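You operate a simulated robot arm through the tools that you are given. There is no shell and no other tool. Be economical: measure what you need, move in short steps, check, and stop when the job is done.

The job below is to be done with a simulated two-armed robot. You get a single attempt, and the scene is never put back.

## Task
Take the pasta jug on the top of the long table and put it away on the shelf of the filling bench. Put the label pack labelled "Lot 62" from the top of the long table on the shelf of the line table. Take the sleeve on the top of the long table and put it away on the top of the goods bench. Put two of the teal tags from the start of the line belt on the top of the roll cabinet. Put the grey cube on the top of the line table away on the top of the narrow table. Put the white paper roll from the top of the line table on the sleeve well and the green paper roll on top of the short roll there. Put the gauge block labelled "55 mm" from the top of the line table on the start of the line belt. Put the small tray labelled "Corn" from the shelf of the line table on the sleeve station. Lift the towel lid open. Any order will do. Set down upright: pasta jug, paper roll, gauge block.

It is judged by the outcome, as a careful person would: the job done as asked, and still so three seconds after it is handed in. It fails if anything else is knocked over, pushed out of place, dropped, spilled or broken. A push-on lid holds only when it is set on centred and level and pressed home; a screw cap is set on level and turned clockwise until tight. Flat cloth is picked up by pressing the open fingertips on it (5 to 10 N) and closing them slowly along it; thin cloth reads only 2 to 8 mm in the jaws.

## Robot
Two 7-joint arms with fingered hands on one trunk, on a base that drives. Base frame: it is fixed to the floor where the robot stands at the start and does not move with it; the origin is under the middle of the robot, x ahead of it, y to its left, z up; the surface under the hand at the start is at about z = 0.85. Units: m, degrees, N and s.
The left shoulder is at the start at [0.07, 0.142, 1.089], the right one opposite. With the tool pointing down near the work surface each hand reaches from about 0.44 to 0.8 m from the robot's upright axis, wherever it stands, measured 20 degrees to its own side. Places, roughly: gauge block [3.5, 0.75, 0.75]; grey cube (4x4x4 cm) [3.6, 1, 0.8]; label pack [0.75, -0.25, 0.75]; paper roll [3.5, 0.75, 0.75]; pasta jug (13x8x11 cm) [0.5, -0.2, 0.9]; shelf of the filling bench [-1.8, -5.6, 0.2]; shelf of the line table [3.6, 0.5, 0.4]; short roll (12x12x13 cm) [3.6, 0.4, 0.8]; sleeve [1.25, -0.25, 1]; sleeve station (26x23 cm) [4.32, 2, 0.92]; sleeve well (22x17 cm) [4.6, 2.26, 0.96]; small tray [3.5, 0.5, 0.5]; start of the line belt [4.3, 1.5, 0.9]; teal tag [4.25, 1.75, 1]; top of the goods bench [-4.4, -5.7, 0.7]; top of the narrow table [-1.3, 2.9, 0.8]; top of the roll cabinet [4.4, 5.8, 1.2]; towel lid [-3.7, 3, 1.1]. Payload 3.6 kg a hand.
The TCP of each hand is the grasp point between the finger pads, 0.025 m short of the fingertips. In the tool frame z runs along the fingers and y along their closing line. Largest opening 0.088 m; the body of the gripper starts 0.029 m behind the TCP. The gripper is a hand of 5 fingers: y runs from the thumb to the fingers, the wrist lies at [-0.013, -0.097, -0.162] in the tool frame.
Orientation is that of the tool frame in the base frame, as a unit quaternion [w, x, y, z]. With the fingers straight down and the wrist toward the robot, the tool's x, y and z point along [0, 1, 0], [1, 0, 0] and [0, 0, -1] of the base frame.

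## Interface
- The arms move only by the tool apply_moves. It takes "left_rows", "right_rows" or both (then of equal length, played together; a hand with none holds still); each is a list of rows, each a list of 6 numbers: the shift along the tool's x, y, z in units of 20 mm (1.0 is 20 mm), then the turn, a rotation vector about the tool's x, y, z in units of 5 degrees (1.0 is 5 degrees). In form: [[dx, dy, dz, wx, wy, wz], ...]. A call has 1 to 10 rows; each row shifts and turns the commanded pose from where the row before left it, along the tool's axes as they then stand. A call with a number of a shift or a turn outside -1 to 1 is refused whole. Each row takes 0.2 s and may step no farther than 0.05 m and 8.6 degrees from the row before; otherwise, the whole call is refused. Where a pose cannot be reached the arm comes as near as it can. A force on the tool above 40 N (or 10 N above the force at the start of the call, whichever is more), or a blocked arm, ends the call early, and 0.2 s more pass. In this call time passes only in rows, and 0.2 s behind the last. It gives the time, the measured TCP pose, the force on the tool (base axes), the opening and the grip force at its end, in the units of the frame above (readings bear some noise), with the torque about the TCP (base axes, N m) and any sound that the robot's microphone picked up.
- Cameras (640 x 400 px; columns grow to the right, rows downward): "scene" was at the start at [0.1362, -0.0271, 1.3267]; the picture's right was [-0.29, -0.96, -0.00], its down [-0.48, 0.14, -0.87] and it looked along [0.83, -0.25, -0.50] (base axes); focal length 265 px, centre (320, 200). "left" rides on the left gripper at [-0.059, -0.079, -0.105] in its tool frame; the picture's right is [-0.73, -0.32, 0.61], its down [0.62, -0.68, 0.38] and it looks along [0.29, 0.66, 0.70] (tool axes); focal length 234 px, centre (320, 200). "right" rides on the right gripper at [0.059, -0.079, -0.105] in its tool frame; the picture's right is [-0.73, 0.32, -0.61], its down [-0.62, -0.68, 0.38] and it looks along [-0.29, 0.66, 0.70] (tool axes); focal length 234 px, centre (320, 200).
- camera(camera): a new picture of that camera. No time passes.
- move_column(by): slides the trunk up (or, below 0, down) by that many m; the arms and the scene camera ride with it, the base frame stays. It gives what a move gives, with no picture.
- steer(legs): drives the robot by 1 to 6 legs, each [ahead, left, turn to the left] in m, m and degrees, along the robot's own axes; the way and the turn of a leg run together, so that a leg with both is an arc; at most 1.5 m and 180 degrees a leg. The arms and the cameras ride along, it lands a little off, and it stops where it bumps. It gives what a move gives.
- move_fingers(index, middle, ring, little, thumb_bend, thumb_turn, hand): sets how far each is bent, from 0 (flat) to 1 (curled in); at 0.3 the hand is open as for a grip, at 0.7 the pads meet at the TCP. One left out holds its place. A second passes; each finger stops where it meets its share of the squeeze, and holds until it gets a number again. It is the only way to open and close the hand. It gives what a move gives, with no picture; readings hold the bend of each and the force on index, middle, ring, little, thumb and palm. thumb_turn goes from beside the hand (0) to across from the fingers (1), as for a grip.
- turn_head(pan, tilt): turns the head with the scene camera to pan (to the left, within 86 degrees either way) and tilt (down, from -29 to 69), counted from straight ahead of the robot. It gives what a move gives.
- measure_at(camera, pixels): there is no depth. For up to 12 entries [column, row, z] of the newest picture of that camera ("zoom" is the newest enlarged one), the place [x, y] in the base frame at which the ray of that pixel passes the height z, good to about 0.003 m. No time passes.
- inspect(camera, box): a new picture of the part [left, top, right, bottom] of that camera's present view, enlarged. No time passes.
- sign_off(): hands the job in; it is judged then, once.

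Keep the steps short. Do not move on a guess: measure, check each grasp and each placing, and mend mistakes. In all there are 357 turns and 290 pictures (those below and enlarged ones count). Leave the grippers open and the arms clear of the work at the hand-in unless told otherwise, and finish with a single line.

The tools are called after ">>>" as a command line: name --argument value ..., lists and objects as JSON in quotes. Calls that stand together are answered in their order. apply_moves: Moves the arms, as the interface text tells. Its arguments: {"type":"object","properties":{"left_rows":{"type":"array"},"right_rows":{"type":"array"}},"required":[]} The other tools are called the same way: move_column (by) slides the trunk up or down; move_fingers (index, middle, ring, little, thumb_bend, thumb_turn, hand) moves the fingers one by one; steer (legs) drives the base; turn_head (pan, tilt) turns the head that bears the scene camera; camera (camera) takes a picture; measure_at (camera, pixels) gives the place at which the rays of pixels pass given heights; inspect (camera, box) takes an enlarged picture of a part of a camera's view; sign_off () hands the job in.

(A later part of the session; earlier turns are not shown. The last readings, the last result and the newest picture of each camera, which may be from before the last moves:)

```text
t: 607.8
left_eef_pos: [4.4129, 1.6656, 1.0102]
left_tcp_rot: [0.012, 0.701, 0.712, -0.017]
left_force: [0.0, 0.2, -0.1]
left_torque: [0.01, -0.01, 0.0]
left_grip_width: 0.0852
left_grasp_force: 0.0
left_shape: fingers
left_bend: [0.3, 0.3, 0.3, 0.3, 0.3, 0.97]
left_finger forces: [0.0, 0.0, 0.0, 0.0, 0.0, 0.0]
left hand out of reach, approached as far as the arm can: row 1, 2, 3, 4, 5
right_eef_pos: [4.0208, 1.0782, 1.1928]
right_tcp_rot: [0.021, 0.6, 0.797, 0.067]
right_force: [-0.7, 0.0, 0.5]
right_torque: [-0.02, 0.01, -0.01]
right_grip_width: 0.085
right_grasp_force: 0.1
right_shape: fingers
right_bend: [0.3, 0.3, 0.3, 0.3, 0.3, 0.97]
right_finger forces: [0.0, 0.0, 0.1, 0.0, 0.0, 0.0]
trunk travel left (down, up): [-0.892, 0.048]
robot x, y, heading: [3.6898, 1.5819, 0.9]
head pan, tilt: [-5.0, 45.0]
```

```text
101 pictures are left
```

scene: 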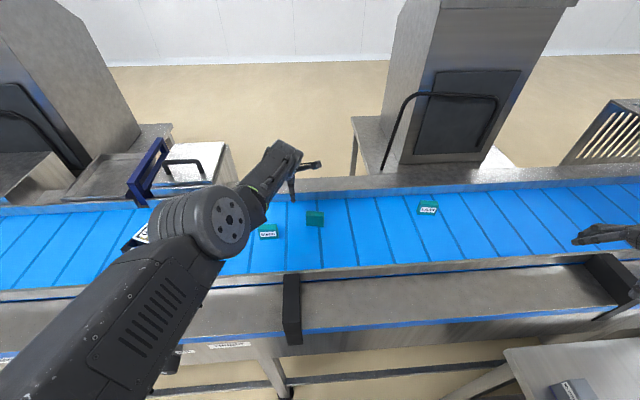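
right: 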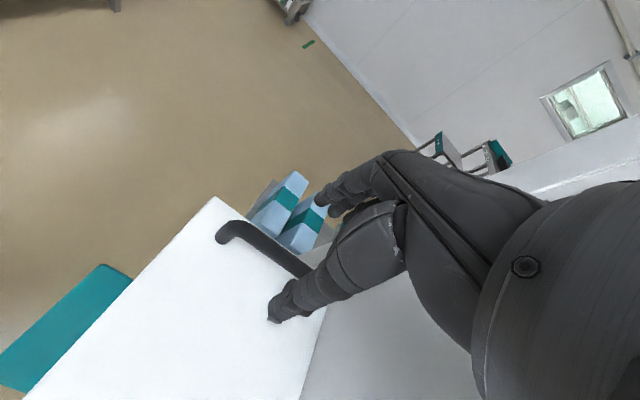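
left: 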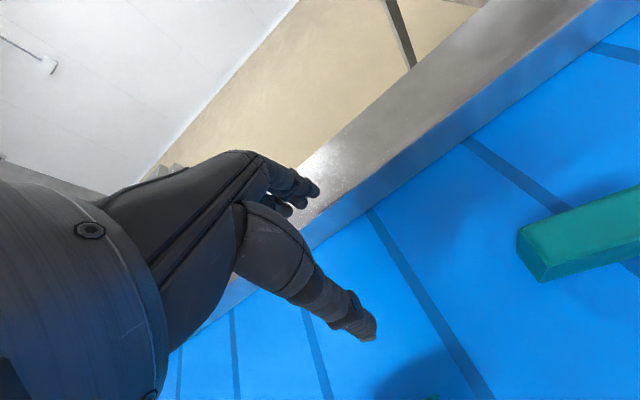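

>>> move_column --by 0.03

>>> steer --legs '[[-0.103, 0.026, 0]]'

>>> camera --camera "left"

```text
t: 608.6
left_eef_pos: [4.4132, 1.6652, 1.0407]
left_tcp_rot: [0.012, 0.702, 0.712, -0.017]
left_force: [0.1, 0.0, -0.2]
left_torque: [-0.03, 0.02, 0.0]
left_grip_width: 0.0852
left_grasp_force: 0.2
left_shape: fingers
left_bend: [0.3, 0.3, 0.3, 0.3, 0.3, 0.97]
left_finger forces: [0.0, 0.0, 0.0, 0.1, 0.0, 0.1]
right_eef_pos: [4.0213, 1.0788, 1.2227]
right_tcp_rot: [0.022, 0.6, 0.797, 0.067]
right_force: [-0.6, -0.2, 0.1]
right_torque: [0.01, 0.02, 0.02]
right_grip_width: 0.085
right_grasp_force: 0.0
right_shape: fingers
right_bend: [0.3, 0.3, 0.3, 0.3, 0.3, 0.97]
right_finger forces: [0.0, 0.0, 0.1, 0.2, 0.1, 0.0]
trunk travel left (down, up): [-0.922, 0.018]
robot x, y, heading: [3.6913, 1.5791, 0.8]
head pan, tilt: [-5.0, 45.0]
```

```text
t: 609.8
left_eef_pos: [4.3124, 1.6895, 1.0391]
left_tcp_rot: [0.01, 0.701, 0.713, -0.017]
left_force: [0.3, 0.4, -0.4]
left_torque: [0.01, 0.01, -0.01]
left_grip_width: 0.0851
left_grasp_force: 0.1
left_shape: fingers
left_bend: [0.3, 0.3, 0.3, 0.3, 0.3, 0.97]
left_finger forces: [0.1, 0.0, 0.0, 0.1, 0.1, 0.1]
right_eef_pos: [3.9215, 1.1024, 1.2219]
right_tcp_rot: [0.02, 0.601, 0.797, 0.066]
right_force: [0.5, 0.1, 1.3]
right_torque: [0.0, -0.01, -0.02]
right_grip_width: 0.085
right_grasp_force: 0.1
right_shape: fingers
right_bend: [0.3, 0.3, 0.3, 0.3, 0.3, 0.97]
right_finger forces: [0.1, 0.1, 0.0, 0.0, 0.0, 0.0]
trunk travel left (down, up): [-0.922, 0.018]
robot x, y, heading: [3.5877, 1.605, 1.0]
head pan, tilt: [-5.0, 45.0]
```

```text
100 pictures are left
```

left: 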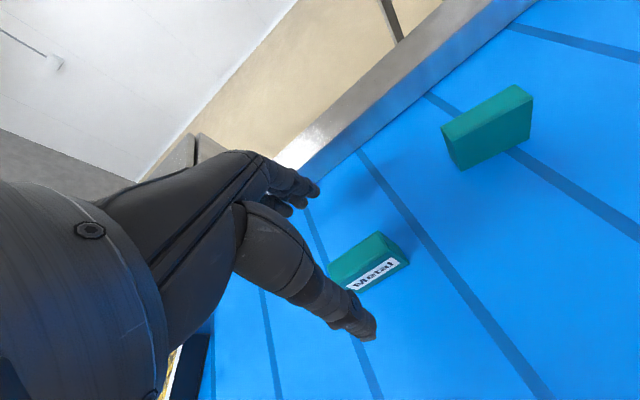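

>>> measure_at --camera "left" --pixels '[[328, 267, 0.98], [377, 232, 0.98], [392, 245, 0.98], [408, 264, 0.935], [350, 292, 0.935]]'

>>> move_column --by -0.055

>>> camera --camera "left"

```text
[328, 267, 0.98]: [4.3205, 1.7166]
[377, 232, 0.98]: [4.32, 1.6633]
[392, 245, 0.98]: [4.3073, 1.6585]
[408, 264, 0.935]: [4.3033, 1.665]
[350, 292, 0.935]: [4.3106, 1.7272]
```

```text
t: 610.7
left_eef_pos: [4.3095, 1.6906, 0.9864]
left_tcp_rot: [0.012, 0.702, 0.712, -0.017]
left_force: [1.0, -0.1, -0.9]
left_torque: [0.03, -0.01, 0.03]
left_grip_width: 0.0852
left_grasp_force: 0.1
left_shape: fingers
left_bend: [0.3, 0.3, 0.3, 0.3, 0.3, 0.97]
left_finger forces: [0.0, 0.0, 0.1, 0.0, 0.0, 0.1]
right_eef_pos: [3.9185, 1.103, 1.1685]
right_tcp_rot: [0.022, 0.601, 0.796, 0.066]
right_force: [-0.8, -0.2, 0.5]
right_torque: [0.0, 0.02, 0.01]
right_grip_width: 0.0849
right_grasp_force: 0.1
right_shape: fingers
right_bend: [0.3, 0.3, 0.3, 0.3, 0.3, 0.97]
right_finger forces: [0.0, 0.1, 0.0, 0.1, 0.1, 0.0]
trunk travel left (down, up): [-0.867, 0.073]
robot x, y, heading: [3.5877, 1.6031, 0.8]
head pan, tilt: [-5.0, 45.0]
```

```text
99 pictures are left
```

left: 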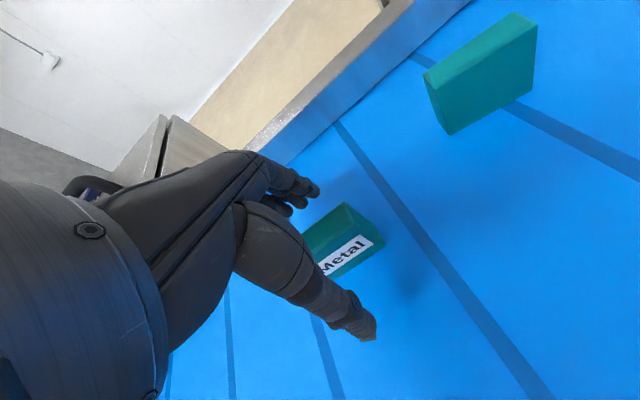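

>>> move_column --by -0.02

>>> move_fingers --hand "left" --index 0.68 --middle 0.68 --ring 0.68 --little 0.68 --thumb_bend 0.68

>>> move_column --by 0.08

>>> camera --camera "left"

```text
t: 611.4
left_eef_pos: [4.3099, 1.6905, 0.9651]
left_tcp_rot: [0.012, 0.702, 0.712, -0.017]
left_force: [0.2, -0.2, 0.8]
left_torque: [0.02, 0.0, 0.01]
left_grip_width: 0.0852
left_grasp_force: 0.0
left_shape: fingers
left_bend: [0.3, 0.3, 0.3, 0.3, 0.3, 0.97]
left_finger forces: [0.0, 0.0, 0.1, 0.0, 0.1, 0.0]
right_eef_pos: [3.9185, 1.1047, 1.1469]
right_tcp_rot: [0.022, 0.601, 0.796, 0.065]
right_force: [0.0, -0.4, 0.8]
right_torque: [0.03, 0.04, -0.03]
right_grip_width: 0.0851
right_grasp_force: 0.0
right_shape: fingers
right_bend: [0.3, 0.3, 0.3, 0.3, 0.3, 0.97]
right_finger forces: [0.0, 0.1, 0.1, 0.0, 0.0, 0.1]
trunk travel left (down, up): [-0.847, 0.093]
robot x, y, heading: [3.5879, 1.6048, 0.9]
head pan, tilt: [-5.0, 45.0]
```

```text
t: 612.4
left_eef_pos: [4.3102, 1.6909, 0.9663]
left_tcp_rot: [0.011, 0.701, 0.712, -0.017]
left_force: [-0.5, 0.8, -0.5]
left_torque: [0.0, -0.03, -0.02]
left_grip_width: 0.013
left_grasp_force: 4.0
left_shape: fingers
left_bend: [0.64, 0.66, 0.67, 0.68, 0.63, 0.97]
left_finger forces: [2.3, 1.4, 0.4, 0.0, 4.2, 0.0]
right_eef_pos: [3.9186, 1.1039, 1.1471]
right_tcp_rot: [0.021, 0.6, 0.797, 0.066]
right_force: [0.1, 0.2, 0.6]
right_torque: [-0.01, 0.02, -0.02]
right_grip_width: 0.0848
right_grasp_force: 0.0
right_shape: fingers
right_bend: [0.3, 0.3, 0.3, 0.3, 0.3, 0.97]
right_finger forces: [0.0, 0.0, 0.1, 0.0, 0.0, 0.0]
trunk travel left (down, up): [-0.847, 0.093]
robot x, y, heading: [3.589, 1.6013, 1.0]
head pan, tilt: [-5.0, 45.0]
```

```text
t: 613.6
left_eef_pos: [4.309, 1.6911, 1.0452]
left_tcp_rot: [0.012, 0.701, 0.713, -0.016]
left_force: [-0.2, -1.0, -0.4]
left_torque: [0.01, 0.0, -0.04]
left_grip_width: 0.0131
left_grasp_force: 3.9
left_shape: fingers
left_bend: [0.64, 0.66, 0.67, 0.68, 0.63, 0.97]
left_finger forces: [2.5, 1.4, 0.2, 0.1, 4.0, 0.1]
right_eef_pos: [3.9189, 1.1034, 1.2271]
right_tcp_rot: [0.022, 0.601, 0.796, 0.066]
right_force: [-0.8, -0.5, -0.1]
right_torque: [0.0, 0.02, 0.0]
right_grip_width: 0.085
right_grasp_force: 0.0
right_shape: fingers
right_bend: [0.3, 0.3, 0.3, 0.3, 0.3, 0.97]
right_finger forces: [0.0, 0.0, 0.0, 0.0, 0.0, 0.0]
trunk travel left (down, up): [-0.927, 0.013]
robot x, y, heading: [3.5888, 1.6089, 0.7]
head pan, tilt: [-5.0, 45.0]
```

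```text
98 pictures are left
```

left: 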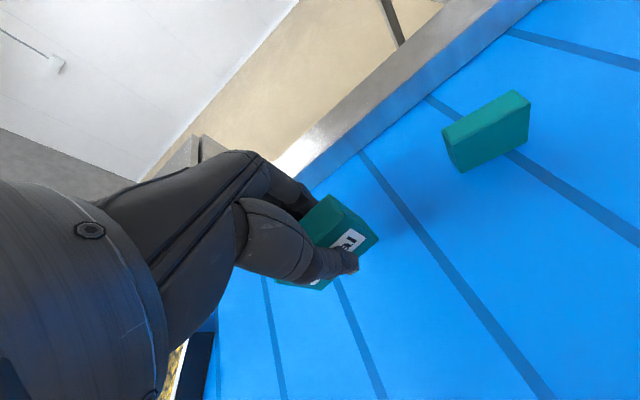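

>>> move_fingers --hand "left" --index 0.72 --middle 0.73 --ring 0.73 --thumb_bend 0.7

>>> steer --legs '[[0.11, 0.155, 0]]'

>>> apply_moves --right_rows '[[0.5, 0.5, 0, 0.5, -0.2, 0.9], [0.5, 0.5, 0, 0.5, -0.2, 0.9], [0.5, 0.5, 0, 0.5, -0.1, 0.9], [0.5, 0.5, 0, 0, 0, 0.9], [0.5, 0.5, 0, 0, 0, 0.9], [1, 1, 0, 0, 0, 0.5], [1, 1, 0, 0, 0, 0], [1, 1, 0, 0, 0, 0], [1, 1, 0, 0, 0, 0], [1, 1, 0, 0, 0, 0]]'

```text
t: 614.6
left_eef_pos: [4.3103, 1.6911, 1.0457]
left_tcp_rot: [0.012, 0.702, 0.712, -0.017]
left_force: [-0.6, -0.3, -0.1]
left_torque: [0.0, -0.04, -0.01]
left_grip_width: 0.0127
left_grasp_force: 8.4
left_shape: fingers
left_bend: [0.71, 0.72, 0.72, 0.68, 0.62, 0.95]
left_finger forces: [4.7, 2.6, 0.9, 0.0, 8.5, 0.0]
right_eef_pos: [3.9177, 1.1025, 1.2279]
right_tcp_rot: [0.022, 0.601, 0.796, 0.067]
right_force: [-0.4, -0.4, 0.3]
right_torque: [-0.02, -0.01, 0.03]
right_grip_width: 0.0848
right_grasp_force: 0.0
right_shape: fingers
right_bend: [0.3, 0.3, 0.3, 0.3, 0.3, 0.97]
right_finger forces: [0.0, 0.0, 0.1, 0.0, 0.1, 0.0]
trunk travel left (down, up): [-0.927, 0.013]
robot x, y, heading: [3.5901, 1.5985, 1.0]
head pan, tilt: [-5.0, 45.0]
```

```text
t: 616.1
left_eef_pos: [4.4155, 1.845, 1.0469]
left_tcp_rot: [0.011, 0.702, 0.712, -0.015]
left_force: [0.5, -0.4, -1.2]
left_torque: [0.04, -0.03, -0.03]
left_grip_width: 0.0127
left_grasp_force: 8.5
left_shape: fingers
left_bend: [0.71, 0.72, 0.72, 0.68, 0.62, 0.95]
left_finger forces: [4.8, 2.8, 1.0, 0.1, 8.4, 0.0]
right_eef_pos: [4.0243, 1.2578, 1.2262]
right_tcp_rot: [0.023, 0.602, 0.796, 0.068]
right_force: [0.1, -0.2, -0.2]
right_torque: [-0.02, 0.0, 0.0]
right_grip_width: 0.0851
right_grasp_force: 0.1
right_shape: fingers
right_bend: [0.3, 0.3, 0.3, 0.3, 0.3, 0.97]
right_finger forces: [0.0, 0.0, 0.0, 0.0, 0.1, 0.1]
trunk travel left (down, up): [-0.927, 0.013]
robot x, y, heading: [3.6926, 1.7665, 0.8]
head pan, tilt: [-5.0, 45.0]
```

```text
t: 618.3
left_eef_pos: [4.4192, 1.8465, 1.0449]
left_tcp_rot: [0.01, 0.702, 0.711, -0.017]
left_force: [0.1, 0.0, -0.3]
left_torque: [0.0, 0.0, -0.01]
left_grip_width: 0.0128
left_grasp_force: 8.6
left_shape: fingers
left_bend: [0.71, 0.72, 0.72, 0.68, 0.62, 0.95]
left_finger forces: [4.7, 2.8, 1.0, 0.0, 8.4, 0.1]
right_eef_pos: [4.1449, 1.2454, 1.1147]
right_tcp_rot: [-0.007, 0.76, 0.65, 0.003]
right_force: [0.8, 0.1, 0.4]
right_torque: [-0.01, -0.01, -0.02]
right_grip_width: 0.085
right_grasp_force: 0.1
right_shape: fingers
right_bend: [0.3, 0.3, 0.3, 0.3, 0.3, 0.97]
right_finger forces: [0.0, 0.0, 0.0, 0.1, 0.0, 0.0]
right hand out of reach, approached as far as the arm can: row 3, 4, 5, 6, 7, 8, 9, 10
trunk travel left (down, up): [-0.927, 0.013]
robot x, y, heading: [3.6965, 1.7627, 0.8]
head pan, tilt: [-5.0, 45.0]
```

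The trunk is too high for good arm posture. I raise both hands relative to the trunk while lowering it.

>>> apply_moves --left_rows '[[0, -0.5, -1, 0, 0, 0], [0, -0.5, -1, 0, 0, 0], [0, -0.5, -1, 0, 0, 0], [0, -0.5, -1, 0, 0, 0], [0, 0, -1, 0, 0, 0], [0, 0, -1, 0, 0, 0], [0, 0, -1, 0, 0, 0], [0, 0, -1, 0, 0, 0]]' --right_rows '[[0, 0, -1, 0, 0, 0], [0, 0, -1, 0, 0, 0], [0, 0, -1, 0, 0, 0], [0, 0, -1, 0, 0, 0], [0, 0, -1, 0, 0, 0], [0, 0, -1, 0, 0, 0], [0, 0, -1, 0, 0, 0], [0, 0, -1, 0, 0, 0]]'

>>> move_column --by -0.14

```text
t: 620.1
left_eef_pos: [4.4427, 1.8399, 1.1905]
left_tcp_rot: [0.01, 0.702, 0.712, -0.017]
left_force: [-0.3, 0.3, -0.2]
left_torque: [0.0, 0.03, 0.03]
left_grip_width: 0.0124
left_grasp_force: 8.2
left_shape: fingers
left_bend: [0.71, 0.72, 0.73, 0.68, 0.62, 0.95]
left_finger forces: [4.7, 2.6, 0.9, 0.1, 8.3, 0.1]
left hand out of reach, approached as far as the arm can: row 1, 2, 3, 4, 5, 7
right_eef_pos: [4.1558, 1.1682, 1.2252]
right_tcp_rot: [-0.007, 0.759, 0.65, 0.003]
right_force: [-0.7, -0.7, -0.1]
right_torque: [0.05, 0.03, 0.01]
right_grip_width: 0.085
right_grasp_force: 0.1
right_shape: fingers
right_bend: [0.3, 0.3, 0.3, 0.3, 0.3, 0.97]
right_finger forces: [0.1, 0.0, 0.1, 0.0, 0.0, 0.0]
right hand out of reach, approached as far as the arm can: row 1, 2, 3, 4, 5, 6, 7, 8
trunk travel left (down, up): [-0.927, 0.013]
robot x, y, heading: [3.6927, 1.7605, 0.9]
head pan, tilt: [-5.0, 45.0]
```

```text
t: 621.8
left_eef_pos: [4.4441, 1.8395, 1.0487]
left_tcp_rot: [0.011, 0.702, 0.712, -0.018]
left_force: [0.1, -0.1, -0.3]
left_torque: [0.02, 0.05, -0.03]
left_grip_width: 0.0124
left_grasp_force: 8.4
left_shape: fingers
left_bend: [0.71, 0.72, 0.73, 0.68, 0.62, 0.95]
left_finger forces: [4.8, 2.7, 0.9, 0.0, 8.3, 0.1]
right_eef_pos: [4.1553, 1.1694, 1.0853]
right_tcp_rot: [-0.007, 0.76, 0.65, 0.003]
right_force: [-0.3, -0.4, -0.7]
right_torque: [-0.02, -0.02, -0.05]
right_grip_width: 0.0848
right_grasp_force: 0.0
right_shape: fingers
right_bend: [0.3, 0.3, 0.3, 0.3, 0.3, 0.97]
right_finger forces: [0.0, 0.0, 0.1, 0.1, 0.0, 0.0]
trunk travel left (down, up): [-0.787, 0.153]
robot x, y, heading: [3.6948, 1.7603, 0.8]
head pan, tilt: [-5.0, 45.0]
```

>>> apply_moves --left_rows '[[0, -0.5, -1, 0, 0, 0], [0, -0.5, -1, 0, 0, 0], [0, -0.5, -1, 0, 0, 0], [0, -0.5, -1, 0, 0, 0], [0, 0, -1, 0, 0, 0], [0, 0, -1, 0, 0, 0], [0, 0, -1, 0, 0, 0]]' --right_rows '[[0.5, 0, -1, 0, 0, 0], [0.5, 0, -1, 0, 0, 0], [0.5, 0, -1, 0, 0, 0], [0.5, 0, -1, 0, 0, 0], [0.5, 0, -1, 0, 0, 0], [0.5, 0, -0.5, 0, 0, 0], [0.5, 0, -0.5, 0, 0, 0]]'

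>>> move_column --by -0.12

>>> apply_moves --right_rows '[[1, 0.3, 0, 0, 0, 0], [1, 0.3, 0, 0, 0, 0], [1, 0.3, 0, 0, 0, 0], [1, 0.3, 0, 0, 0, 0], [1, 0.3, 0, 0, 0, 0]]'

```text
t: 623.4
left_eef_pos: [4.4344, 1.8426, 1.1915]
left_tcp_rot: [0.012, 0.702, 0.712, -0.017]
left_force: [0.3, 0.1, -0.4]
left_torque: [-0.04, 0.0, -0.01]
left_grip_width: 0.0127
left_grasp_force: 8.4
left_shape: fingers
left_bend: [0.71, 0.72, 0.73, 0.68, 0.62, 0.95]
left_finger forces: [4.7, 2.8, 0.8, 0.1, 8.2, 0.0]
left hand out of reach, approached as far as the arm can: row 1, 2, 3, 4, 6, 7
right_eef_pos: [4.1538, 1.1599, 1.1924]
right_tcp_rot: [-0.003, 0.75, 0.662, 0.005]
right_force: [-0.2, -0.6, 0.6]
right_torque: [-0.05, -0.02, 0.02]
right_grip_width: 0.0848
right_grasp_force: 0.2
right_shape: fingers
right_bend: [0.3, 0.3, 0.3, 0.3, 0.3, 0.98]
right_finger forces: [0.0, 0.0, 0.1, 0.0, 0.0, 0.0]
right hand out of reach, approached as far as the arm can: row 1, 2, 3, 4, 5, 6, 7
trunk travel left (down, up): [-0.787, 0.153]
robot x, y, heading: [3.693, 1.7641, 0.8]
head pan, tilt: [-5.0, 45.0]
```

```text
t: 624.9
left_eef_pos: [4.4365, 1.8393, 1.0691]
left_tcp_rot: [0.011, 0.702, 0.712, -0.017]
left_force: [0.0, 0.2, -0.5]
left_torque: [0.01, -0.02, 0.0]
left_grip_width: 0.0129
left_grasp_force: 8.3
left_shape: fingers
left_bend: [0.71, 0.72, 0.73, 0.68, 0.62, 0.95]
left_finger forces: [4.6, 2.8, 0.7, 0.0, 8.2, 0.1]
right_eef_pos: [4.1583, 1.1593, 1.0712]
right_tcp_rot: [-0.005, 0.749, 0.662, 0.005]
right_force: [0.5, 0.4, -0.2]
right_torque: [-0.04, 0.02, 0.03]
right_grip_width: 0.0849
right_grasp_force: 0.0
right_shape: fingers
right_bend: [0.3, 0.3, 0.3, 0.3, 0.3, 0.98]
right_finger forces: [0.0, 0.1, 0.0, 0.1, 0.1, 0.0]
trunk travel left (down, up): [-0.667, 0.273]
robot x, y, heading: [3.6971, 1.7619, 0.9]
head pan, tilt: [-5.0, 45.0]
```

```text
t: 626.1
left_eef_pos: [4.4363, 1.8404, 1.0693]
left_tcp_rot: [0.01, 0.702, 0.712, -0.018]
left_force: [0.0, 0.1, -0.1]
left_torque: [-0.03, 0.04, 0.02]
left_grip_width: 0.0127
left_grasp_force: 8.7
left_shape: fingers
left_bend: [0.71, 0.72, 0.73, 0.68, 0.62, 0.95]
left_finger forces: [4.6, 2.7, 0.7, 0.1, 8.2, 0.1]
right_eef_pos: [4.2022, 1.2555, 1.0708]
right_tcp_rot: [-0.004, 0.749, 0.662, 0.005]
right_force: [-0.9, 0.6, 0.8]
right_torque: [-0.02, 0.0, -0.02]
right_grip_width: 0.085
right_grasp_force: 0.0
right_shape: fingers
right_bend: [0.3, 0.3, 0.3, 0.3, 0.3, 0.98]
right_finger forces: [0.1, 0.1, 0.1, 0.1, 0.1, 0.0]
trunk travel left (down, up): [-0.667, 0.273]
robot x, y, heading: [3.6941, 1.7619, 1.0]
head pan, tilt: [-5.0, 45.0]
```

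>>> apply_moves --right_rows '[[1, 0.35, 0, 0, 0, 0.3], [1, 0.35, 0, 0, 0, 0.3], [1, 0.35, 0, 0, 0, 0], [1, 0.35, 0, 0, 0, 0], [1, 0.35, 0, 0, 0, 0], [1, 0.35, 0, 0, 0, 0], [1, 0.35, 0, 0, 0, 0], [1, 0.35, 0, 0, 0, 0], [1, 0.35, 0, 0, 0, 0], [1, 0.35, 0, 0, 0, 0]]'

>>> apply_moves --right_rows '[[1, 0.36, 0, 0, 0, 0], [1, 0.36, 0, 0, 0, 0], [1, 0.36, 0, 0, 0, 0], [1, 0.36, 0, 0, 0, 0], [0.8, 0.36, 0, 0, 0, 0], [0.8, 0.3, 0, 0, 0, 0]]'

>>> camera --camera "right"

```text
t: 628.3
left_eef_pos: [4.4361, 1.8411, 1.0698]
left_tcp_rot: [0.01, 0.702, 0.712, -0.018]
left_force: [-0.6, 0.1, 0.4]
left_torque: [0.0, -0.03, 0.02]
left_grip_width: 0.0127
left_grasp_force: 8.4
left_shape: fingers
left_bend: [0.71, 0.72, 0.73, 0.68, 0.62, 0.95]
left_finger forces: [4.6, 2.7, 0.9, 0.0, 8.2, 0.1]
right_eef_pos: [4.2999, 1.3115, 1.0503]
right_tcp_rot: [-0.006, 0.763, 0.646, 0.008]
right_force: [-0.7, 0.9, 0.6]
right_torque: [0.0, -0.01, 0.01]
right_grip_width: 0.0851
right_grasp_force: 0.0
right_shape: fingers
right_bend: [0.3, 0.3, 0.3, 0.3, 0.3, 0.98]
right_finger forces: [0.1, 0.0, 0.1, 0.1, 0.1, 0.0]
right hand out of reach, approached as far as the arm can: row 4, 5, 6, 7, 8, 9, 10
trunk travel left (down, up): [-0.667, 0.273]
robot x, y, heading: [3.692, 1.7645, 0.8]
head pan, tilt: [-5.0, 45.0]
```

```text
t: 629.7
left_eef_pos: [4.4382, 1.8391, 1.07]
left_tcp_rot: [0.011, 0.702, 0.712, -0.017]
left_force: [-0.5, 0.1, -0.7]
left_torque: [0.0, 0.0, -0.01]
left_grip_width: 0.0129
left_grasp_force: 8.6
left_shape: fingers
left_bend: [0.71, 0.72, 0.73, 0.68, 0.62, 0.95]
left_finger forces: [4.6, 2.7, 0.7, 0.1, 8.1, 0.0]
right_eef_pos: [4.3527, 1.31, 1.0365]
right_tcp_rot: [-0.006, 0.764, 0.645, 0.006]
right_force: [0.2, 0.0, -0.5]
right_torque: [0.01, 0.0, 0.0]
right_grip_width: 0.085
right_grasp_force: 0.1
right_shape: fingers
right_bend: [0.3, 0.3, 0.3, 0.3, 0.3, 0.98]
right_finger forces: [0.0, 0.0, 0.0, 0.1, 0.0, 0.0]
right hand out of reach, approached as far as the arm can: row 1, 2, 3, 4, 5, 6
trunk travel left (down, up): [-0.667, 0.273]
robot x, y, heading: [3.6959, 1.7578, 0.8]
head pan, tilt: [-5.0, 45.0]
```

```text
97 pictures are left
```

right: 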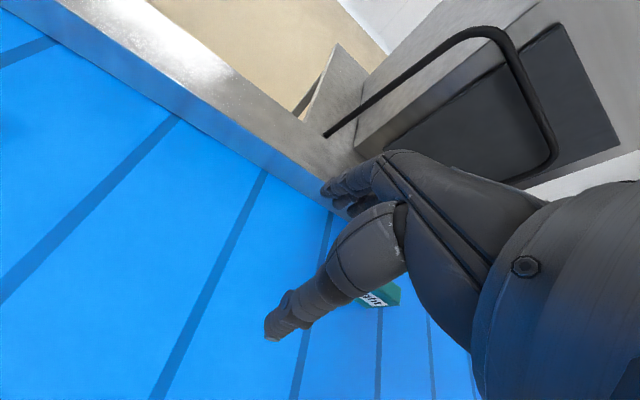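

The right arm is limited here, but the third tag ("Light") lies right under it. I look closer.

>>> inspect --camera "right" --box '[320, 250, 440, 330]'

>>> camera --camera "scene"

>>> inspect --camera "scene" --box '[260, 180, 500, 320]'

```text
5.00 times, centred on (380, 290) of right
```

zoom: 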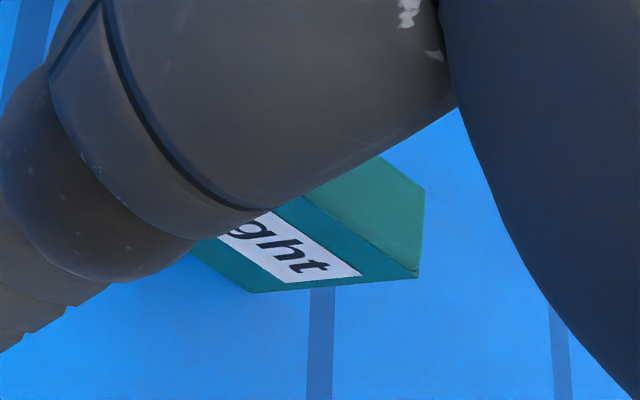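

```text
95 pictures are left
```

scene: 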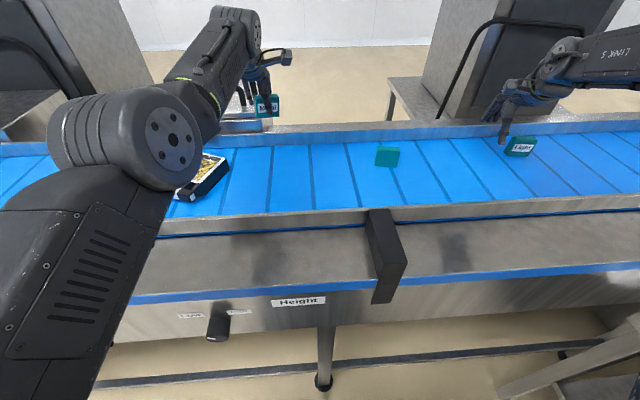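

```text
2.67 times, centred on (380, 250) of scene
```

zoom: 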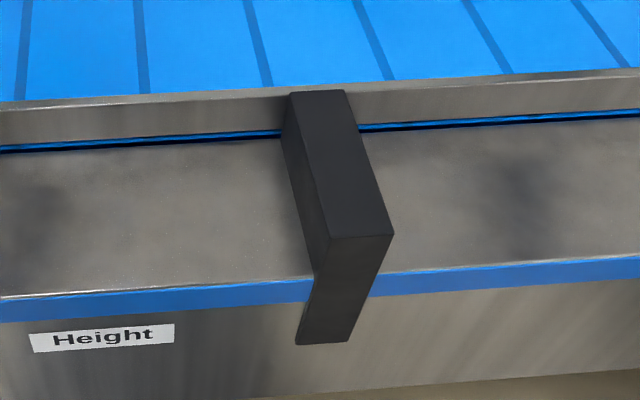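

>>> measure_at --camera "scene" --pixels '[[506, 153, 0.935], [530, 157, 0.935], [512, 143, 0.98], [533, 147, 0.98], [514, 137, 0.98], [536, 141, 0.98], [375, 164, 0.935], [397, 166, 0.935]]'

```text
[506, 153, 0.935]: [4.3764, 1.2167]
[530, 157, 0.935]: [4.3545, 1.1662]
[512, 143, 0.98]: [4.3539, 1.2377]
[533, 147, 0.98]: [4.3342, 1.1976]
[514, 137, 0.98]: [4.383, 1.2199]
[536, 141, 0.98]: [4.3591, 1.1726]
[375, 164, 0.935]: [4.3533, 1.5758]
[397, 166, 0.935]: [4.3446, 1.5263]
```

>>> apply_moves --right_rows '[[0, 0, 0, 0, 0, 1], [0, 0, 0, 0, 0, 1], [0, 0, 0, 0, 0, 0.8]]'

>>> steer --legs '[[0.02, -0.122, 0]]'

>>> camera --camera "right"

```text
t: 630.5
left_eef_pos: [4.4365, 1.8404, 1.0687]
left_tcp_rot: [0.01, 0.702, 0.712, -0.018]
left_force: [-0.7, 0.2, -0.7]
left_torque: [-0.02, 0.02, 0.02]
left_grip_width: 0.0128
left_grasp_force: 8.2
left_shape: fingers
left_bend: [0.71, 0.72, 0.73, 0.68, 0.62, 0.95]
left_finger forces: [4.6, 2.7, 0.8, 0.0, 8.1, 0.1]
right_eef_pos: [4.3398, 1.2224, 1.0221]
right_tcp_rot: [-0.007, 0.836, 0.548, 0.008]
right_force: [-0.7, -0.5, 0.5]
right_torque: [-0.01, 0.03, -0.01]
right_grip_width: 0.085
right_grasp_force: 0.1
right_shape: fingers
right_bend: [0.3, 0.3, 0.3, 0.3, 0.3, 0.98]
right_finger forces: [0.1, 0.0, 0.1, 0.1, 0.0, 0.0]
right hand out of reach, approached as far as the arm can: row 1, 2, 3
trunk travel left (down, up): [-0.667, 0.273]
robot x, y, heading: [3.6946, 1.7607, 0.6]
head pan, tilt: [-5.0, 45.0]
```

```text
t: 631.8
left_eef_pos: [4.4579, 1.7213, 1.0682]
left_tcp_rot: [0.012, 0.702, 0.712, -0.018]
left_force: [-0.8, 0.7, -0.4]
left_torque: [-0.01, 0.02, 0.0]
left_grip_width: 0.0126
left_grasp_force: 8.7
left_shape: fingers
left_bend: [0.71, 0.72, 0.73, 0.68, 0.62, 0.95]
left_finger forces: [4.6, 2.8, 0.8, 0.0, 8.1, 0.1]
right_eef_pos: [4.361, 1.1042, 1.0229]
right_tcp_rot: [-0.007, 0.836, 0.549, 0.007]
right_force: [-0.1, 0.2, 0.2]
right_torque: [0.01, 0.01, 0.02]
right_grip_width: 0.085
right_grasp_force: 0.1
right_shape: fingers
right_bend: [0.3, 0.3, 0.3, 0.3, 0.3, 0.98]
right_finger forces: [0.0, 0.0, 0.1, 0.0, 0.0, 0.1]
trunk travel left (down, up): [-0.667, 0.273]
robot x, y, heading: [3.7156, 1.6428, 0.5]
head pan, tilt: [-5.0, 45.0]
```

```text
93 pictures are left
```

right: 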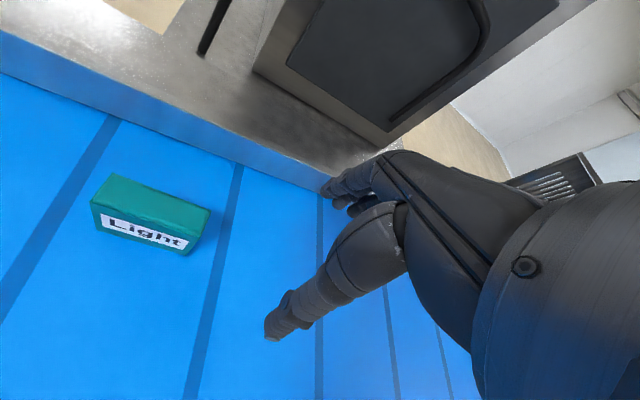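

>>> measure_at --camera "right" --pixels '[[112, 175, 0.98], [210, 208, 0.98], [197, 233, 0.98], [92, 202, 0.98], [100, 230, 0.935], [185, 254, 0.935]]'

```text
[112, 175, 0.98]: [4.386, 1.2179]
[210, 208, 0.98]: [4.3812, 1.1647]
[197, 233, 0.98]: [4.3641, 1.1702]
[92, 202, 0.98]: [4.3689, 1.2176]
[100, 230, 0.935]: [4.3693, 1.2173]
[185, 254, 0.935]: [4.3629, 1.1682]
```

>>> apply_moves --right_rows '[[0, 0, 0, 0, 0, -1], [0, 0, 0, 0, 0, -1], [0, 0, 0, 0, 0, -1], [0, 0, 0, 0, 0, -0.6]]'

```text
t: 632.8
left_eef_pos: [4.4585, 1.72, 1.0688]
left_tcp_rot: [0.009, 0.701, 0.713, -0.018]
left_force: [0.9, -0.9, -1.1]
left_torque: [0.01, 0.02, 0.03]
left_grip_width: 0.0126
left_grasp_force: 8.0
left_shape: fingers
left_bend: [0.71, 0.72, 0.73, 0.68, 0.62, 0.95]
left_finger forces: [4.7, 2.7, 0.8, 0.0, 8.0, 0.1]
right_eef_pos: [4.3617, 1.1031, 1.0236]
right_tcp_rot: [-0.006, 0.739, 0.673, 0.008]
right_force: [-0.4, 0.2, -0.4]
right_torque: [0.03, 0.0, 0.03]
right_grip_width: 0.0849
right_grasp_force: 0.1
right_shape: fingers
right_bend: [0.3, 0.3, 0.3, 0.3, 0.3, 0.98]
right_finger forces: [0.0, 0.0, 0.0, 0.0, 0.0, 0.0]
trunk travel left (down, up): [-0.667, 0.273]
robot x, y, heading: [3.7159, 1.6405, 0.9]
head pan, tilt: [-5.0, 45.0]
```

>>> steer --legs '[[0.013, 0.089, 0]]'

>>> move_column --by -0.057

>>> camera --camera "right"

```text
t: 633.9
left_eef_pos: [4.4703, 1.8086, 1.0691]
left_tcp_rot: [0.011, 0.701, 0.713, -0.018]
left_force: [0.2, 0.1, -0.8]
left_torque: [-0.02, 0.02, 0.01]
left_grip_width: 0.0126
left_grasp_force: 8.2
left_shape: fingers
left_bend: [0.71, 0.72, 0.73, 0.68, 0.62, 0.95]
left_finger forces: [4.6, 2.7, 0.8, 0.0, 8.0, 0.1]
right_eef_pos: [4.3745, 1.1913, 1.0234]
right_tcp_rot: [-0.006, 0.738, 0.674, 0.008]
right_force: [-0.7, 0.1, -0.3]
right_torque: [-0.03, 0.01, 0.02]
right_grip_width: 0.0851
right_grasp_force: 0.0
right_shape: fingers
right_bend: [0.3, 0.3, 0.3, 0.3, 0.3, 0.98]
right_finger forces: [0.0, 0.0, 0.0, 0.0, 0.0, 0.1]
trunk travel left (down, up): [-0.667, 0.273]
robot x, y, heading: [3.7306, 1.7336, 0.7]
head pan, tilt: [-5.0, 45.0]
```

```text
t: 634.8
left_eef_pos: [4.4687, 1.8089, 1.0117]
left_tcp_rot: [0.011, 0.701, 0.713, -0.018]
left_force: [0.0, 0.1, -0.2]
left_torque: [0.0, 0.01, 0.0]
left_grip_width: 0.0126
left_grasp_force: 7.6
left_shape: fingers
left_bend: [0.71, 0.72, 0.73, 0.68, 0.62, 0.95]
left_finger forces: [4.6, 2.7, 0.7, 0.1, 8.1, 0.0]
right_eef_pos: [4.3731, 1.1913, 0.9659]
right_tcp_rot: [-0.005, 0.74, 0.673, 0.008]
right_force: [-0.4, -0.8, 0.4]
right_torque: [0.02, 0.02, -0.01]
right_grip_width: 0.085
right_grasp_force: 0.1
right_shape: fingers
right_bend: [0.3, 0.3, 0.3, 0.3, 0.3, 0.98]
right_finger forces: [0.0, 0.0, 0.0, 0.0, 0.0, 0.1]
trunk travel left (down, up): [-0.61, 0.33]
robot x, y, heading: [3.7251, 1.7313, 0.8]
head pan, tilt: [-5.0, 45.0]
```

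```text
92 pictures are left
```

right: 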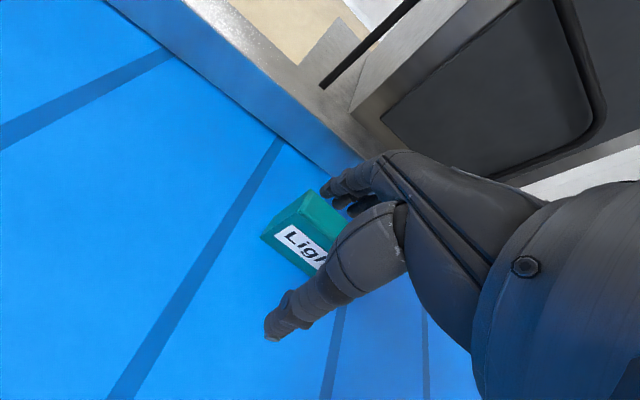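

Tag is between the fingers. I close and lift.

>>> move_fingers --hand "right" --index 0.72 --middle 0.72 --ring 0.72 --little 0.7 --thumb_bend 0.7

>>> move_column --by 0.3

>>> camera --camera "right"

```text
t: 635.8
left_eef_pos: [4.4691, 1.8076, 1.0132]
left_tcp_rot: [0.01, 0.701, 0.713, -0.017]
left_force: [-0.2, 0.1, 0.1]
left_torque: [0.02, 0.02, 0.02]
left_grip_width: 0.0123
left_grasp_force: 8.3
left_shape: fingers
left_bend: [0.71, 0.72, 0.73, 0.68, 0.62, 0.95]
left_finger forces: [4.6, 2.8, 0.8, 0.1, 8.0, 0.0]
right_eef_pos: [4.3734, 1.1915, 0.9652]
right_tcp_rot: [-0.005, 0.74, 0.673, 0.008]
right_force: [-0.1, -0.2, 0.2]
right_torque: [0.0, 0.03, -0.01]
right_grip_width: 0.0125
right_grasp_force: 8.0
right_shape: fingers
right_bend: [0.71, 0.71, 0.72, 0.7, 0.63, 0.96]
right_finger forces: [5.1, 2.2, 0.8, 0.0, 7.9, 0.0]
trunk travel left (down, up): [-0.61, 0.33]
robot x, y, heading: [3.7285, 1.7288, 1.2]
head pan, tilt: [-5.0, 45.0]
```

```text
t: 638.8
left_eef_pos: [4.4693, 1.8089, 1.3124]
left_tcp_rot: [0.011, 0.701, 0.713, -0.017]
left_force: [-0.3, -0.5, 0.0]
left_torque: [0.03, 0.03, -0.01]
left_grip_width: 0.0126
left_grasp_force: 8.4
left_shape: fingers
left_bend: [0.71, 0.72, 0.73, 0.68, 0.62, 0.95]
left_finger forces: [4.6, 2.7, 0.8, 0.1, 8.0, 0.1]
right_eef_pos: [4.3747, 1.1905, 1.2654]
right_tcp_rot: [-0.006, 0.739, 0.673, 0.008]
right_force: [-0.6, -0.4, -0.4]
right_torque: [0.02, 0.01, 0.02]
right_grip_width: 0.0126
right_grasp_force: 7.9
right_shape: fingers
right_bend: [0.71, 0.71, 0.72, 0.7, 0.63, 0.96]
right_finger forces: [4.9, 2.2, 0.8, 0.1, 7.9, 0.1]
trunk travel left (down, up): [-0.91, 0.03]
robot x, y, heading: [3.7232, 1.7309, 0.9]
head pan, tilt: [-5.0, 45.0]
```

```text
91 pictures are left
```

right: 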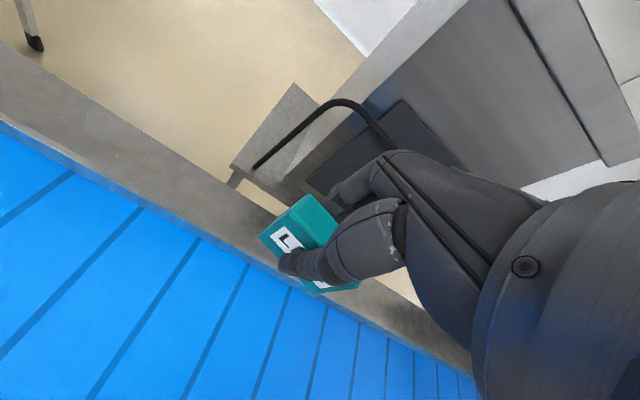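

Both tags are held. I back off and look north toward the roll cabinet.

>>> steer --legs '[[-0.5, 0, 0], [0, 0, 60]]'

>>> turn_head --pan 20 --tilt 15

>>> camera --camera "scene"

```text
t: 644.4
left_eef_pos: [3.5236, 2.4049, 1.3124]
left_tcp_rot: [0.018, 0.244, 0.969, -0.01]
left_force: [0.5, 0.7, 0.1]
left_torque: [0.02, 0.02, 0.01]
left_grip_width: 0.0121
left_grasp_force: 7.2
left_shape: fingers
left_bend: [0.71, 0.72, 0.73, 0.68, 0.62, 0.95]
left_finger forces: [4.4, 2.6, 0.7, 0.1, 7.5, 0.0]
right_eef_pos: [4.0146, 2.0184, 1.2655]
right_tcp_rot: [-0.01, 0.298, 0.955, 0.004]
right_force: [-0.2, -0.4, 0.0]
right_torque: [-0.03, 0.01, -0.02]
right_grip_width: 0.0123
right_grasp_force: 6.8
right_shape: fingers
right_bend: [0.71, 0.71, 0.72, 0.7, 0.63, 0.96]
right_finger forces: [4.6, 2.2, 0.7, 0.0, 7.3, 0.1]
trunk travel left (down, up): [-0.91, 0.03]
robot x, y, heading: [3.2245, 1.72, 61.6]
head pan, tilt: [-5.0, 45.0]
```

```text
t: 645.4
left_eef_pos: [3.5218, 2.4051, 1.3131]
left_tcp_rot: [0.018, 0.244, 0.969, -0.01]
left_force: [-0.5, 0.7, 0.0]
left_torque: [-0.01, -0.04, 0.01]
left_grip_width: 0.0122
left_grasp_force: 7.3
left_shape: fingers
left_bend: [0.71, 0.72, 0.73, 0.68, 0.62, 0.95]
left_finger forces: [4.3, 2.6, 0.6, 0.0, 7.5, 0.0]
right_eef_pos: [4.014, 2.0195, 1.2669]
right_tcp_rot: [-0.009, 0.297, 0.955, 0.003]
right_force: [0.9, 0.6, 1.0]
right_torque: [0.01, -0.02, -0.01]
right_grip_width: 0.0124
right_grasp_force: 7.9
right_shape: fingers
right_bend: [0.71, 0.71, 0.72, 0.7, 0.63, 0.96]
right_finger forces: [4.6, 2.0, 0.7, 0.0, 7.2, 0.1]
trunk travel left (down, up): [-0.91, 0.03]
robot x, y, heading: [3.2277, 1.7217, 61.9]
head pan, tilt: [20.0, 15.0]
```

```text
90 pictures are left
```

scene: 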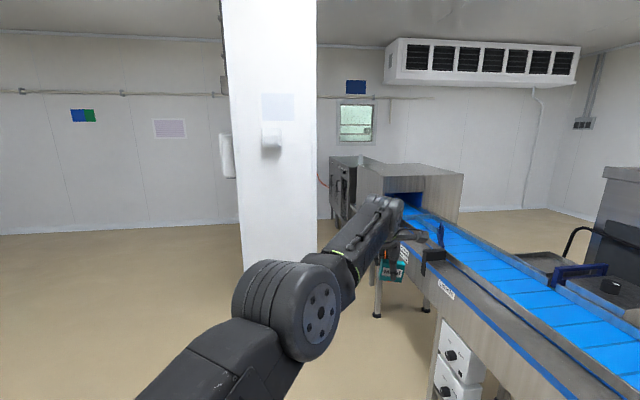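

>>> measure_at --camera "scene" --pixels '[[243, 268, 0], [377, 317, 0], [332, 218, 0], [345, 222, 0], [332, 157, 1.2], [357, 160, 1.2], [463, 175, 1.2], [430, 330, 0]]'

>>> inspect --camera "scene" --box '[300, 130, 480, 250]'

```text
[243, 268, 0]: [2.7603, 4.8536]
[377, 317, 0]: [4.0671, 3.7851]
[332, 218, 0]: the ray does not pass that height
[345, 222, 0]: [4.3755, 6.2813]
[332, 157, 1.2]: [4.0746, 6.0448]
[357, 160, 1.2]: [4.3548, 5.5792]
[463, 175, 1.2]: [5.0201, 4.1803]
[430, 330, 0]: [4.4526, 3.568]
```

```text
3.33 times, centred on (390, 190) of scene
```

zoom: 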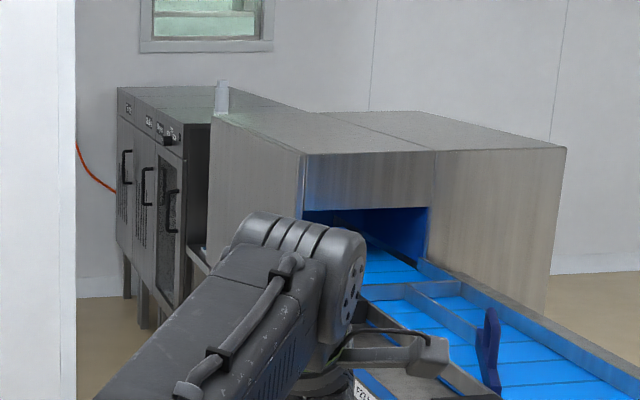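

>>> measure_at --camera "scene" --pixels '[[349.5, 175, 1.2], [349.5, 175, 1.1], [329.3, 156.4, 1.2], [329.3, 156.4, 1.1], [356.5, 165, 1.2], [384, 175.5, 1.2], [366, 157, 1.2], [361, 156, 1.25], [317, 260, 0]]'

```text
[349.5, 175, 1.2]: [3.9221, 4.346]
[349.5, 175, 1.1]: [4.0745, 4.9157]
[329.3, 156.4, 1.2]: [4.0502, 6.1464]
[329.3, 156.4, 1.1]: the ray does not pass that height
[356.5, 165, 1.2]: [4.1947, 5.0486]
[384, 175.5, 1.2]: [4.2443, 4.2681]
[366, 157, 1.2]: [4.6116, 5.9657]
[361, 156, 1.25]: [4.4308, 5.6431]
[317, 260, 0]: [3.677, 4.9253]
```

The pillar narrows the way by the belt; I go around its west side.

>>> steer --legs '[[0.09, 1.1, 0], [0, 0, 28], [1.4, 0, 0], [0.6, -0.1, 0]]'

>>> turn_head --pan -35 --tilt 15

>>> camera --camera "scene"

```text
t: 656.3
left_eef_pos: [2.2044, 3.8792, 1.3124]
left_tcp_rot: [0.021, -0.011, 1.0, -0.004]
left_force: [0.2, 0.5, -0.7]
left_torque: [0.04, -0.04, 0.03]
left_grip_width: 0.012
left_grasp_force: 7.4
left_shape: fingers
left_bend: [0.71, 0.72, 0.73, 0.68, 0.62, 0.95]
left_finger forces: [4.0, 2.5, 0.6, 0.1, 7.3, 0.1]
right_eef_pos: [2.8221, 3.7795, 1.2632]
right_tcp_rot: [-0.013, 0.041, 0.999, -0.01]
right_force: [-1.1, -11.7, 1.8]
right_torque: [0.4, -0.13, -0.33]
right_grip_width: 0.0124
right_grasp_force: 14.3
right_shape: fingers
right_bend: [0.71, 0.71, 0.72, 0.7, 0.62, 0.95]
right_finger forces: [4.7, 2.1, 13.9, 0.0, 7.9, 0.1]
trunk travel left (down, up): [-0.91, 0.03]
robot x, y, heading: [2.2914, 3.1421, 91.0]
head pan, tilt: [20.0, 15.0]
stopped in leg 3: the force on the tool passed its limit at 199 N (the readings are from after the stop); the commanded pose is now the measured one
```

```text
t: 657.5
left_eef_pos: [2.2055, 3.8778, 1.3131]
left_tcp_rot: [0.02, -0.011, 1.0, -0.003]
left_force: [0.6, -0.4, 0.0]
left_torque: [-0.01, 0.05, 0.03]
left_grip_width: 0.0121
left_grasp_force: 7.2
left_shape: fingers
left_bend: [0.71, 0.72, 0.73, 0.68, 0.62, 0.95]
left_finger forces: [4.1, 2.5, 0.6, 0.1, 7.3, 0.0]
right_eef_pos: [2.8223, 3.7805, 1.2633]
right_tcp_rot: [-0.015, 0.04, 0.999, -0.011]
right_force: [-3.3, -15.4, -0.7]
right_torque: [0.38, -0.13, -0.32]
right_grip_width: 0.0125
right_grasp_force: 15.8
right_shape: fingers
right_bend: [0.71, 0.71, 0.72, 0.7, 0.62, 0.95]
right_finger forces: [4.9, 3.1, 15.9, 0.0, 8.0, 0.1]
trunk travel left (down, up): [-0.91, 0.03]
robot x, y, heading: [2.2868, 3.1416, 91.4]
head pan, tilt: [-35.0, 15.0]
```

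```text
88 pictures are left
```

scene: 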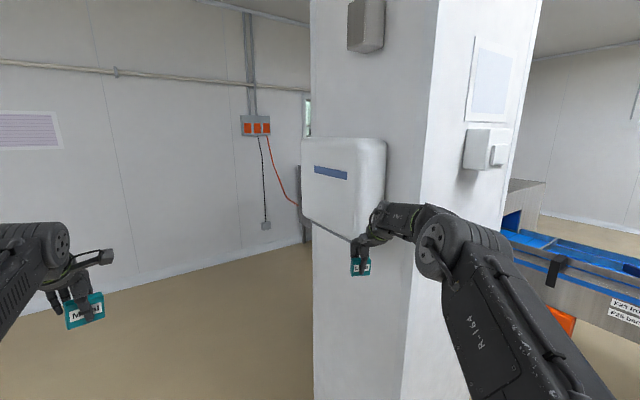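

The right hand bumped a box on the pillar; the tag is still held. I back off and swing wider.

>>> steer --legs '[[-0.15, 0, 0], [0, 0.45, 0]]'

>>> camera --camera "right"

>>> camera --camera "scene"

```text
t: 661.2
left_eef_pos: [1.7531, 3.7202, 1.3118]
left_tcp_rot: [0.019, -0.013, 1.0, -0.006]
left_force: [-0.3, -0.7, -1.2]
left_torque: [-0.01, 0.06, 0.02]
left_grip_width: 0.012
left_grasp_force: 7.3
left_shape: fingers
left_bend: [0.71, 0.72, 0.73, 0.68, 0.62, 0.95]
left_finger forces: [4.1, 2.5, 0.6, 0.1, 7.4, 0.0]
right_eef_pos: [2.3692, 3.6254, 1.2592]
right_tcp_rot: [-0.015, 0.039, 0.999, -0.012]
right_force: [0.5, 0.4, -0.3]
right_torque: [-0.01, 0.03, 0.0]
right_grip_width: 0.0123
right_grasp_force: 6.9
right_shape: fingers
right_bend: [0.71, 0.71, 0.72, 0.7, 0.62, 0.95]
right_finger forces: [4.7, 2.3, 0.2, 0.0, 7.0, 0.1]
trunk travel left (down, up): [-0.91, 0.03]
robot x, y, heading: [1.8392, 2.9802, 91.5]
head pan, tilt: [-35.0, 15.0]
```

```text
87 pictures are left
```

right: 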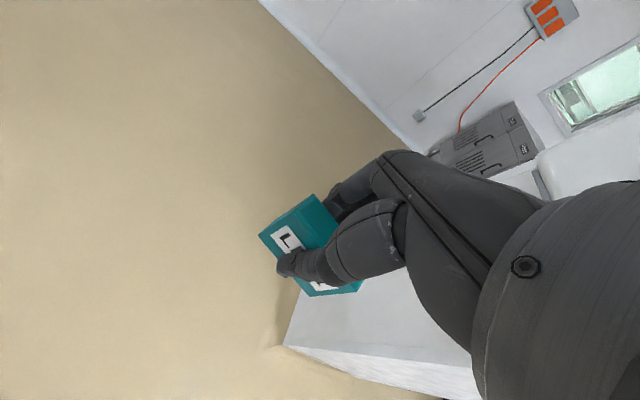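

```text
86 pictures are left
```

scene: 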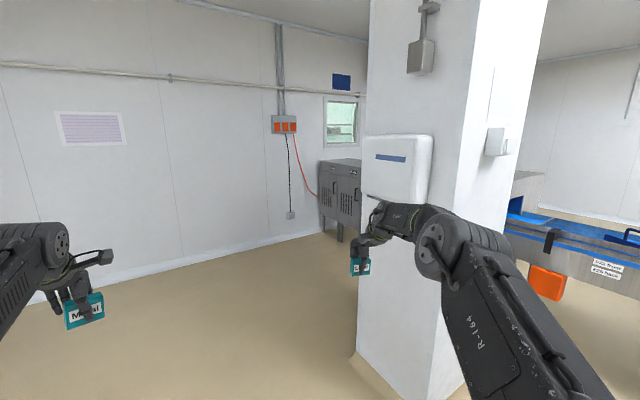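

>>> measure_at --camera "scene" --pixels '[[357, 350, 0], [430, 398, 0], [323, 230, 0], [341, 241, 0], [319, 161, 1.2], [361, 175, 1.2], [361, 175, 1.1], [319, 161, 1.1]]'

>>> inspect --camera "scene" --box '[300, 120, 400, 260]'

```text
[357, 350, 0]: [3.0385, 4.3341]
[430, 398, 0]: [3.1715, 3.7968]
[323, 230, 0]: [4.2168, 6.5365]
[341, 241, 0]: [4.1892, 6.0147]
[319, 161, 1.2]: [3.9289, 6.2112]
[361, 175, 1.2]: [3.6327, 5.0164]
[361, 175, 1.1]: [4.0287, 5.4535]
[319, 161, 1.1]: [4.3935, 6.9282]
```

```text
2.86 times, centred on (350, 190) of scene
```

zoom: 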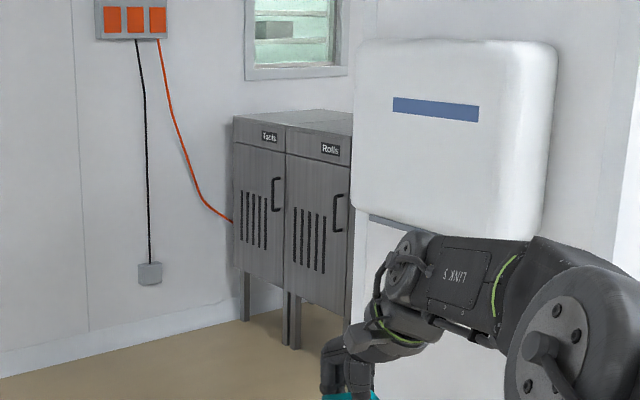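

>>> steer --legs '[[1.4, 0, 0], [1.25, 0, 0], [0, 0, -91], [1.15, 0, 0]]'

>>> turn_head --pan -5 --tilt 25

>>> camera --camera "scene"

```text
t: 683.4
left_eef_pos: [3.6944, 5.5322, 1.3108]
left_tcp_rot: [0.009, 0.735, 0.678, -0.019]
left_force: [-0.2, -0.2, 0.3]
left_torque: [-0.03, 0.0, 0.01]
left_grip_width: 0.0116
left_grasp_force: 6.8
left_shape: fingers
left_bend: [0.71, 0.72, 0.73, 0.68, 0.62, 0.95]
left_finger forces: [3.8, 2.3, 0.5, 0.1, 6.7, 0.1]
right_eef_pos: [3.534, 4.9284, 1.2609]
right_tcp_rot: [-0.018, 0.769, 0.639, 0.003]
right_force: [-0.6, 0.6, -0.1]
right_torque: [-0.02, -0.02, 0.01]
right_grip_width: 0.0121
right_grasp_force: 6.2
right_shape: fingers
right_bend: [0.71, 0.71, 0.72, 0.7, 0.62, 0.96]
right_finger forces: [4.3, 2.1, 0.2, 0.1, 6.4, 0.0]
trunk travel left (down, up): [-0.91, 0.03]
robot x, y, heading: [2.9484, 5.5275, -4.7]
head pan, tilt: [-35.0, 15.0]
```

```text
t: 684.3
left_eef_pos: [3.6944, 5.5312, 1.3113]
left_tcp_rot: [0.009, 0.735, 0.678, -0.019]
left_force: [0.1, 0.5, -0.2]
left_torque: [0.01, 0.01, -0.01]
left_grip_width: 0.0117
left_grasp_force: 6.7
left_shape: fingers
left_bend: [0.71, 0.72, 0.73, 0.68, 0.62, 0.95]
left_finger forces: [3.8, 2.4, 0.4, 0.0, 6.7, 0.0]
right_eef_pos: [3.5342, 4.9288, 1.2602]
right_tcp_rot: [-0.019, 0.769, 0.639, 0.004]
right_force: [0.4, -0.6, -0.5]
right_torque: [0.0, -0.02, 0.0]
right_grip_width: 0.0121
right_grasp_force: 6.4
right_shape: fingers
right_bend: [0.71, 0.71, 0.72, 0.7, 0.62, 0.96]
right_finger forces: [4.3, 2.1, 0.2, 0.0, 6.5, 0.0]
trunk travel left (down, up): [-0.91, 0.03]
robot x, y, heading: [2.948, 5.5242, -4.4]
head pan, tilt: [-5.0, 25.0]
```

```text
84 pictures are left
```

scene: 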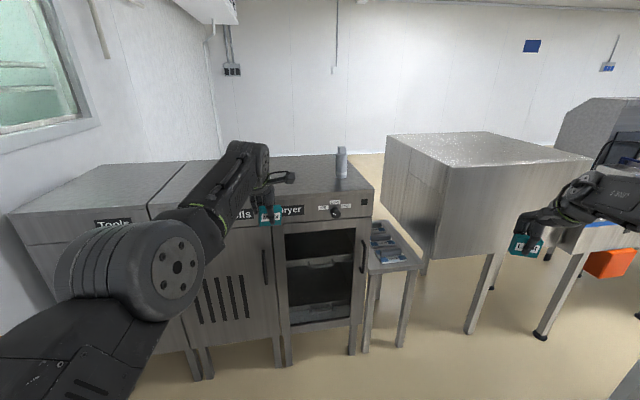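

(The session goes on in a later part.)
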